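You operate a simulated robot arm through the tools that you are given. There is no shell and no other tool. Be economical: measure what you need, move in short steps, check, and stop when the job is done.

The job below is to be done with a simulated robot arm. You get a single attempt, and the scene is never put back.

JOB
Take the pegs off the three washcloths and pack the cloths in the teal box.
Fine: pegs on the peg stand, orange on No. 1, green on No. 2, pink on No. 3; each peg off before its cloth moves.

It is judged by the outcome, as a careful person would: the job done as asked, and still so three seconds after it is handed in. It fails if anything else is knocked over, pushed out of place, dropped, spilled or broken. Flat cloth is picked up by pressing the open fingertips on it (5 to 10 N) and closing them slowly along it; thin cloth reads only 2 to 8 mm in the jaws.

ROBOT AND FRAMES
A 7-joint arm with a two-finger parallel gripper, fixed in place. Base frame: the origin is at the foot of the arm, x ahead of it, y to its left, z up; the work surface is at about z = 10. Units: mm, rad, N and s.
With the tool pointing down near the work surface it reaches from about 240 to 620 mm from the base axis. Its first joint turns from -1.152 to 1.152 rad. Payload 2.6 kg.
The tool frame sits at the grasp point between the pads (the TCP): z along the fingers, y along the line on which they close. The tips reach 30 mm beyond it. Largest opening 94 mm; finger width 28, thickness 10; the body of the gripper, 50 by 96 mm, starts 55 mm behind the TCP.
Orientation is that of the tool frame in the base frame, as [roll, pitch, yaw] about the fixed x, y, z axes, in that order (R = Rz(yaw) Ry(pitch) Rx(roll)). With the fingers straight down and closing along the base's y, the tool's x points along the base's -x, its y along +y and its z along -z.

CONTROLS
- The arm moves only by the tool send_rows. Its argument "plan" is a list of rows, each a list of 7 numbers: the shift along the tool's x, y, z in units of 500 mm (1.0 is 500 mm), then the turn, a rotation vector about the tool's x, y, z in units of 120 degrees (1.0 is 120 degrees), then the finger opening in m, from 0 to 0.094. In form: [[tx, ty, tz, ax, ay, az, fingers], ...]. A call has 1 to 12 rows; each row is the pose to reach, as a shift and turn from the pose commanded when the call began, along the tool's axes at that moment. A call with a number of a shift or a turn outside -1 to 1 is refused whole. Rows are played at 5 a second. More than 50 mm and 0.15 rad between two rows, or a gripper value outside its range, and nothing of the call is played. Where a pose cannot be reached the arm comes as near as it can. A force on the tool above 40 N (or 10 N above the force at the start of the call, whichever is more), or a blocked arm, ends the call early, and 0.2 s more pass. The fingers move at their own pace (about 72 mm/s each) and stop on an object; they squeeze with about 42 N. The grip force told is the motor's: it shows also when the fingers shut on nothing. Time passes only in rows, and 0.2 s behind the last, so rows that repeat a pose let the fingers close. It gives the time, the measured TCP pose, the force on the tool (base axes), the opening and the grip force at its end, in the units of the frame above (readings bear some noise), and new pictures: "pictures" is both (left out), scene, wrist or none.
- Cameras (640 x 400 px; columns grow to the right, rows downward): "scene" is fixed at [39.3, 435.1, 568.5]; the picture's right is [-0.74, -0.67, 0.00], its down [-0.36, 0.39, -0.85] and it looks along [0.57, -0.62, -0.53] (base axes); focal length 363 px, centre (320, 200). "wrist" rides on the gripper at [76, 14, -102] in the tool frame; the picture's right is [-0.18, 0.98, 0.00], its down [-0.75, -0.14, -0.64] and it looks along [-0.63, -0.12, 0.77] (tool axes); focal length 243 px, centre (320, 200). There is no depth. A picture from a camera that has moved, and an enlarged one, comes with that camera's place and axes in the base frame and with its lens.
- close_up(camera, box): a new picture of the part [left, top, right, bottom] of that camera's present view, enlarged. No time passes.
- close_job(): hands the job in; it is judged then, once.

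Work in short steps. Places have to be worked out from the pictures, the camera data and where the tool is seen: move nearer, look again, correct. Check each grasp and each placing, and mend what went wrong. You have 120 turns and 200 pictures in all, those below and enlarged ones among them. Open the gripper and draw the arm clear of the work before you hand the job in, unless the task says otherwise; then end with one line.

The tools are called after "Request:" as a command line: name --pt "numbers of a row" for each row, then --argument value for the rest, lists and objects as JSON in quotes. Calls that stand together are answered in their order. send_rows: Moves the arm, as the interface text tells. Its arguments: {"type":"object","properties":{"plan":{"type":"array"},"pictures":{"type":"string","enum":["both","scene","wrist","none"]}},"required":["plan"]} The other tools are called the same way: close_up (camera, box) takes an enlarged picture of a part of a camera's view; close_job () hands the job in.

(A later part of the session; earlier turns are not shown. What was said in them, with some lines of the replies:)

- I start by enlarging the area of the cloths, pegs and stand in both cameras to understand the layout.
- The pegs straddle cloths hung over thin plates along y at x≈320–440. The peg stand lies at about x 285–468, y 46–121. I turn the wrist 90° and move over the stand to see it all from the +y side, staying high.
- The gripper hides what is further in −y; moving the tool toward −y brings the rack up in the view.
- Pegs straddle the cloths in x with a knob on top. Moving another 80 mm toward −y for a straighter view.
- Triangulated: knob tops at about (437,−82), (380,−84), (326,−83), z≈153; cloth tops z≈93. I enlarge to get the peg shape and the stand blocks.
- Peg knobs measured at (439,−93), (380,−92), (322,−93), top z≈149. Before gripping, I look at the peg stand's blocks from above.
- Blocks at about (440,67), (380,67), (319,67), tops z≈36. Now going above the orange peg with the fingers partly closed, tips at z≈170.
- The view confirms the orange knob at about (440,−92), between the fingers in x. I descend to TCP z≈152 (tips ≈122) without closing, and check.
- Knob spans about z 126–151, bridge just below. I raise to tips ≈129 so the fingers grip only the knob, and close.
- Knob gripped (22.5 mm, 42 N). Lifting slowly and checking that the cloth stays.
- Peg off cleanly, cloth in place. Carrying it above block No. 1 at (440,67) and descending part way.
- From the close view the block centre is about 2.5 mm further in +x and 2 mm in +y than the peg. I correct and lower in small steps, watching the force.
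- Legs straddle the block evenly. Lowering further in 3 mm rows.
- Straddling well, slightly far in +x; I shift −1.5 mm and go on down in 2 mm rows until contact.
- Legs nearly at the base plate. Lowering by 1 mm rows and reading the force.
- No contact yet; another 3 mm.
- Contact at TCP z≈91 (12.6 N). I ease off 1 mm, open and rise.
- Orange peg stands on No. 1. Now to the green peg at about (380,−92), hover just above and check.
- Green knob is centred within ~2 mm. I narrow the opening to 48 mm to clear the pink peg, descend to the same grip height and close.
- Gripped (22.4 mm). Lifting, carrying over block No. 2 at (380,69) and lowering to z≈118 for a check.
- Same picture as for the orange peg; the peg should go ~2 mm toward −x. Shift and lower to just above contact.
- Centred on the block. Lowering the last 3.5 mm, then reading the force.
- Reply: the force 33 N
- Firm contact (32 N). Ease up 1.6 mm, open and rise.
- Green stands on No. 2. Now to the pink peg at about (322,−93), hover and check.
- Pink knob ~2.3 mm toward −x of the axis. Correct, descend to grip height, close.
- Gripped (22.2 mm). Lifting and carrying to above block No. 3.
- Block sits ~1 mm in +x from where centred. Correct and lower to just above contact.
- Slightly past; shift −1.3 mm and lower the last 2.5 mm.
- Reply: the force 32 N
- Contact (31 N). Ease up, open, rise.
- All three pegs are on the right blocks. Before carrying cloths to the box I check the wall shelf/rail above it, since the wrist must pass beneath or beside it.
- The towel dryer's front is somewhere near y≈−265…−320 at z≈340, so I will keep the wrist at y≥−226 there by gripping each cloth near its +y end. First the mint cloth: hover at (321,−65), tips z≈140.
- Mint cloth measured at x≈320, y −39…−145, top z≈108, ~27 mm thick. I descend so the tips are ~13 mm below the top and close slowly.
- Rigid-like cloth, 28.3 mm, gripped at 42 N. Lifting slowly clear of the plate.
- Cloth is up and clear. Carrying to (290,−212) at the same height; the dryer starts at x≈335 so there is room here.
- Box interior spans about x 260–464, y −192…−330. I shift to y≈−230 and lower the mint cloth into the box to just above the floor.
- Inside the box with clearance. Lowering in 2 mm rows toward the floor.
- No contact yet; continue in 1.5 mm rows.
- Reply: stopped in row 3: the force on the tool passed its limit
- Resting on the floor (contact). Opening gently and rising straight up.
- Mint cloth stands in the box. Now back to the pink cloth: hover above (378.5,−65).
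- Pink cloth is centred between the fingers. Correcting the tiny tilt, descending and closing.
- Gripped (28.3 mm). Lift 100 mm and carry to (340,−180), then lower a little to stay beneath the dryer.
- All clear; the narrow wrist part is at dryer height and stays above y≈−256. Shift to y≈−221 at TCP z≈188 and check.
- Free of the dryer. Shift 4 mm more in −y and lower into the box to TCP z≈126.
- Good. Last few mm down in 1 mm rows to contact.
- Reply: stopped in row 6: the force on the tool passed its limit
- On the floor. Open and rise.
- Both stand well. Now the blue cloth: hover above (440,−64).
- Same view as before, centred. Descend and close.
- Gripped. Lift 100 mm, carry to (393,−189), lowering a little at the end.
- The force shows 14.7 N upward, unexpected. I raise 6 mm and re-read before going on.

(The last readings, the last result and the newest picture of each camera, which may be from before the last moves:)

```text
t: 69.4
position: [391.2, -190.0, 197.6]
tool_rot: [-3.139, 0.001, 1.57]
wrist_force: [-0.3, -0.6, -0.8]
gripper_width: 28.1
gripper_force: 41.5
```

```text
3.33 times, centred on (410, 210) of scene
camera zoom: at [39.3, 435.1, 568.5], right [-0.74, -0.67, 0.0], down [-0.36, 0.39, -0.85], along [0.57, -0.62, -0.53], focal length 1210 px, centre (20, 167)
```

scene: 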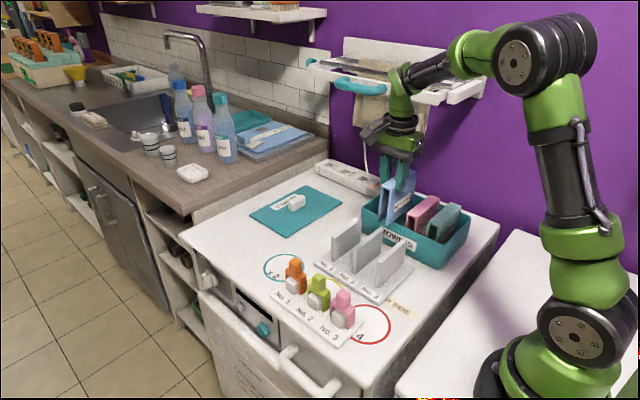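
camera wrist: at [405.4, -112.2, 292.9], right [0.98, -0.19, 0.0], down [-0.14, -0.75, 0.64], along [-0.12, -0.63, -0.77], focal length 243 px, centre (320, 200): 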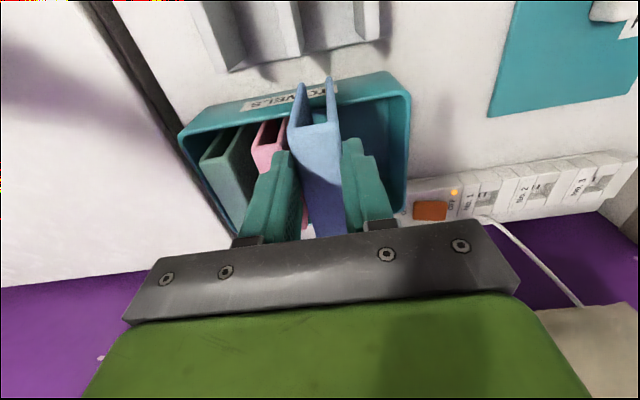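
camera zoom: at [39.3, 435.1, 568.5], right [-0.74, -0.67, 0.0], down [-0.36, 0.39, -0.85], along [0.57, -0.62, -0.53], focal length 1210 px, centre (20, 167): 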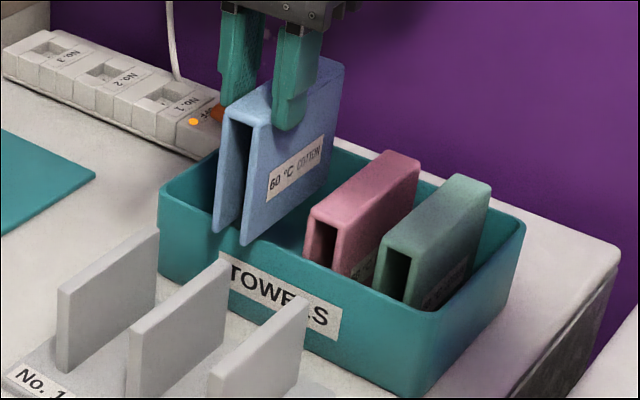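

Force gone: the cloth's front bottom had touched the box rim; box unmoved. I pass at TCP z≈210 instead and move to y≈−224.

Request:
send_rows --pt "0 0 -0.024 0 0 0 0.002" --pt "-0.018 0 -0.024 0 0 0 0.002" --pt "-0.036 0 -0.024 0 0 0 0.002" --pt "-0.054 0 -0.024 0 0 0 0.002" --pt "-0.07 0 -0.024 0 0 0 0.002" --pt "-0.07 0 -0.024 0 0 0 0.002" --pictures "scene"

Request:
close_up --camera "wrist" --box '[170, 0, 430, 210]'

Request:
close_up --camera "scene" --box '[350, 40, 500, 270]'

```text
t: 70.8
position: [392.3, -224.8, 209.2]
tool_rot: [-3.139, 0.002, 1.571]
wrist_force: [-1.0, 0.5, -0.2]
gripper_width: 27.9
gripper_force: 41.9
```

scene: 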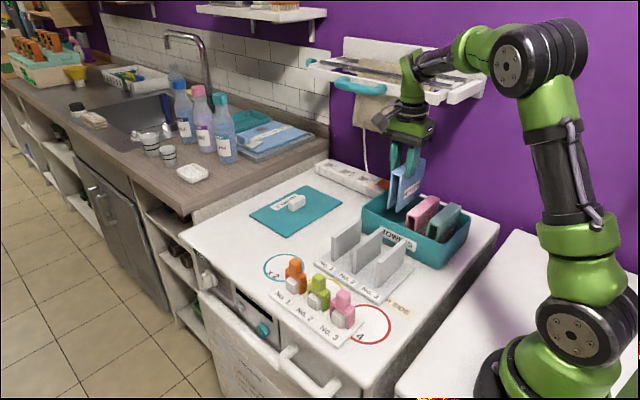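

```text
1.90 times, centred on (300, 105) of wrist
camera zoom: at [406.2, -150.0, 310.9], right [0.98, -0.18, 0.0], down [-0.14, -0.75, 0.64], along [-0.12, -0.63, -0.77], focal length 462 px, centre (358, 381)
```

zoom: 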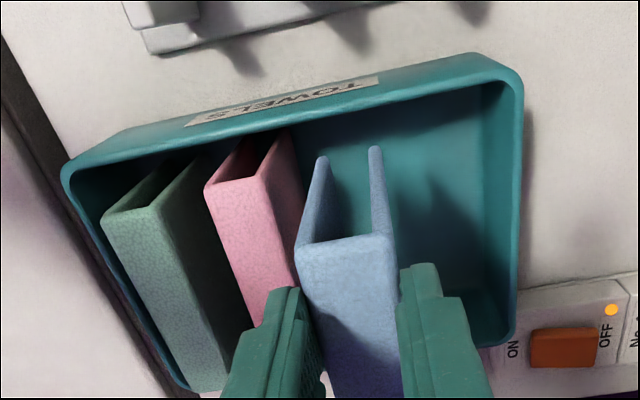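

```text
1.74 times, centred on (425, 155) of scene
camera zoom: at [39.3, 435.1, 568.5], right [-0.74, -0.67, 0.0], down [-0.36, 0.39, -0.85], along [0.57, -0.62, -0.53], focal length 631 px, centre (137, 278)
```

zoom: 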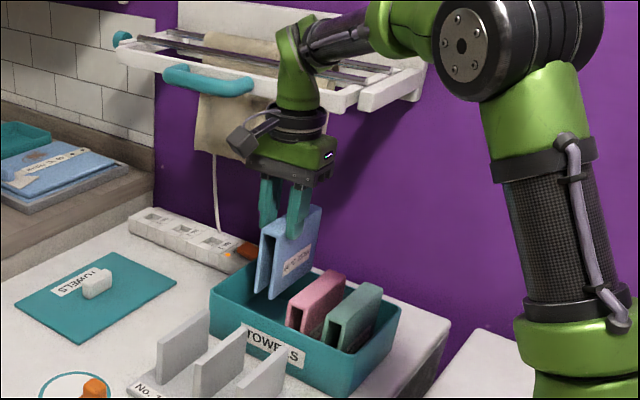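

Clear on all sides. Lowering blue into the box to TCP z≈127.

Request:
send_rows --pt "-0.004 0 0.02 0 0 0 0.002" --pt "-0.004 0 0.05 0 0 0 0.002" --pt "-0.004 0 0.08 0 0 0 0.002" --pt "-0.004 0 0.11 0 0 0 0.002" --pt "-0.004 0 0.14 0 0 0 0.002" --pt "-0.004 0 0.158 0 0 0 0.002" --pt "-0.004 0 0.166 0 0 0 0.002" --pt "-0.004 0 0.166 0 0 0 0.002" --pictures "wrist"

Request:
close_up --camera "scene" --box '[350, 150, 470, 270]'

```text
t: 72.6
position: [393.0, -227.2, 126.7]
tool_rot: [-3.139, 0.002, 1.57]
wrist_force: [0.5, -0.1, -0.2]
gripper_width: 28.1
gripper_force: 42.2
camera wrist: at [407.5, -150.7, 227.5], right [0.98, -0.18, 0.0], down [-0.14, -0.75, 0.64], along [-0.12, -0.63, -0.77], focal length 243 px, centre (320, 200)
```

wrist: 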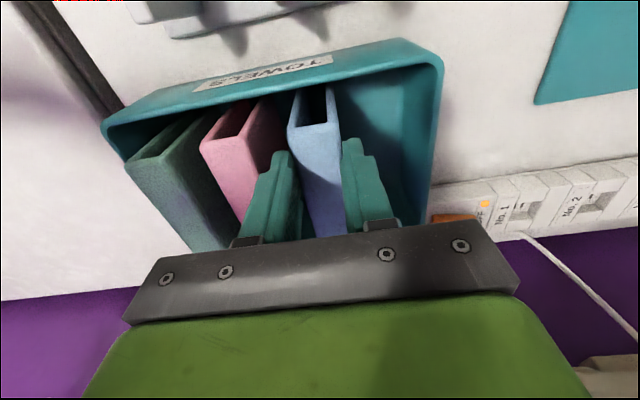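

```text
3.33 times, centred on (410, 210) of scene
camera zoom: at [39.3, 435.1, 568.5], right [-0.74, -0.67, 0.0], down [-0.36, 0.39, -0.85], along [0.57, -0.62, -0.53], focal length 1210 px, centre (20, 167)
```

zoom: 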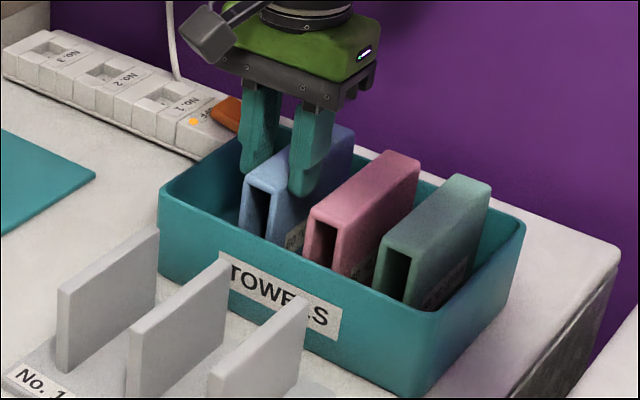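

Last mm down to contact.

Request:
send_rows --pt "0 0 0.004 0 0 0 0.002" --pt "0 0 0.008 0 0 0 0.002" --pt "0 0 0.01 0 0 0 0.002" --pt "0 0 0.012 0 0 0 0.002" --pt "0 0 0.014 0 0 0 0.002" --pt "0 0 0.016 0 0 0 0.002" --pictures "none"

```text
t: 74.0
position: [394.0, -225.8, 120.9]
tool_rot: [3.135, 0.004, 1.568]
wrist_force: [-7.5, 6.6, 39.1]
gripper_width: 28.2
gripper_force: 42.4
```

Firm contact (39 N). Ease up 1.6 mm, open, rise.

Request:
send_rows --pt "0 0 -0.0032 0 0 0 0.002" --pt "0 0 -0.0032 0 0 0 0.03" --pt "0 0 -0.0032 0 0 0 0.036" --pt "0 0 -0.0032 0 0 0 0.04" --pt "0 0 -0.02 0 0 0 0.04" --pt "0 0 -0.06 0 0 0 0.04" --pt "0 0 -0.12 0 0 0 0.04" --pictures "wrist"

Request:
close_up --camera "scene" --box '[350, 150, 470, 270]'

```text
t: 75.6
position: [394.4, -224.7, 181.4]
tool_rot: [-3.142, 0.001, 1.571]
wrist_force: [0.4, -0.5, 1.1]
gripper_width: 40.1
gripper_force: 0.0
camera wrist: at [407.8, -149.3, 282.0], right [0.98, -0.18, 0.0], down [-0.14, -0.75, 0.64], along [-0.12, -0.63, -0.77], focal length 243 px, centre (320, 200)
```

wrist: 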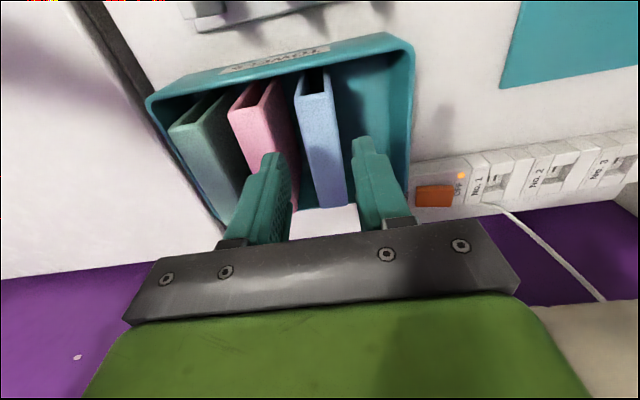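

```text
3.33 times, centred on (410, 210) of scene
camera zoom: at [39.3, 435.1, 568.5], right [-0.74, -0.67, 0.0], down [-0.36, 0.39, -0.85], along [0.57, -0.62, -0.53], focal length 1210 px, centre (20, 167)
```

zoom: 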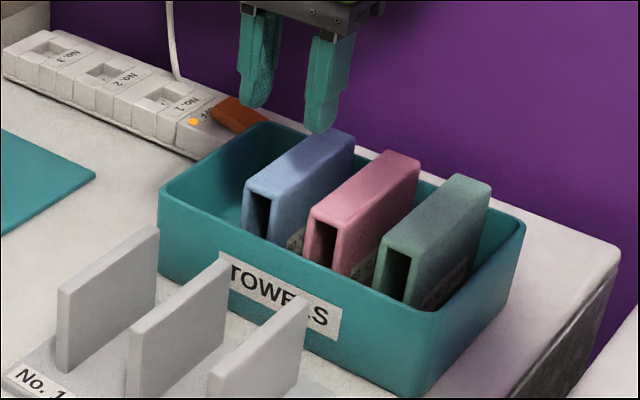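

All three cloths stand in the box. Drawing the arm clear, fingers open, and taking a final look.

Request:
send_rows --pt "0.08 0 -0.02 0 0 0 0.06" --pt "0.16 0 -0.06 0 0 0 0.094" --pt "0.24 -0.02 -0.12 0 0 0 0.094" --pt "0.31 -0.06 -0.17 0 0 0 0.094" --pt "0.38 -0.1 -0.2 0 0 0 0.094" --pt "0.38 -0.18 -0.22 0 0 0 0.094" --pt "0.38 -0.18 -0.22 0 0 0 0.094" --pictures "scene"

Request:
close_up --camera "scene" --box '[240, 160, 500, 350]'

```text
refused: row 3 steps farther than a row can; nothing moved
```

```text
2.11 times, centred on (370, 255) of scene
camera zoom: at [39.3, 435.1, 568.5], right [-0.74, -0.67, 0.0], down [-0.36, 0.39, -0.85], along [0.57, -0.62, -0.53], focal length 764 px, centre (215, 84)
```

zoom: 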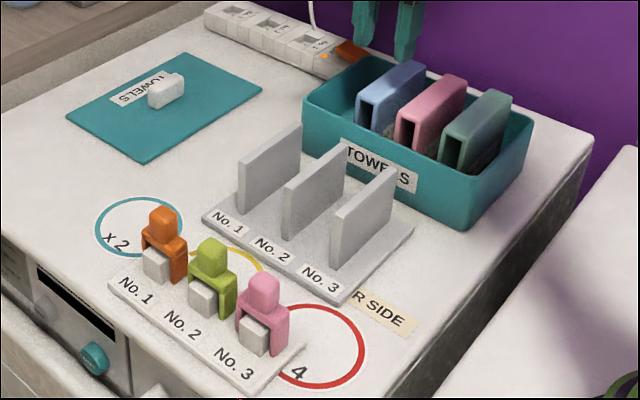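

The picture shows everything in place; the retreat had one step too long, so I repeat it with shorter rows.

Request:
send_rows --pt "0.06 0 -0.02 0 0 0 0.05" --pt "0.12 0 -0.06 0 0 0 0.07" --pt "0.18 0 -0.1 0 0 0 0.094" --pt "0.24 -0.02 -0.14 0 0 0 0.094" --pt "0.3 -0.05 -0.17 0 0 0 0.094" --pt "0.35 -0.09 -0.19 0 0 0 0.094" --pt "0.35 -0.09 -0.19 0 0 0 0.094" --pictures "scene"

```text
t: 77.2
position: [346.5, -49.3, 272.7]
tool_rot: [-3.14, 0.002, 1.569]
wrist_force: [0.0, 0.3, -0.7]
gripper_width: 94.1
gripper_force: 0.1
```

scene: 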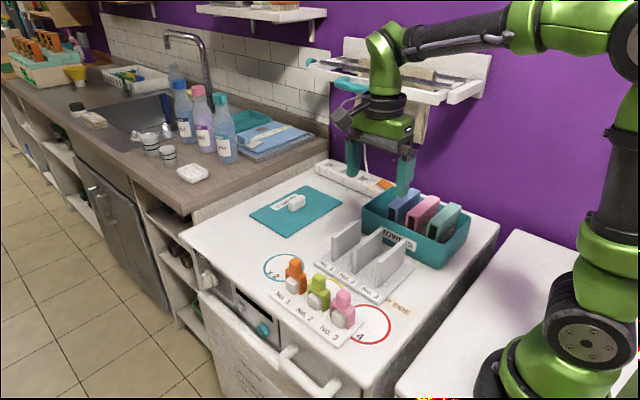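

The arm is clear with the gripper open, the pegs are on Nos. 1–3 and the three cloths are in the box; I hand in.

Request:
close_job

```text
The job is handed in.
```

The three washcloths are standing upright in the teal box, and the pegs are on the stand: orange on No. 1, green on No. 2, pink on No. 3. Each peg came off before its cloth moved, and nothing else was disturbed; the blue cloth briefly touched the box rim on the way in, but the box did not shift.
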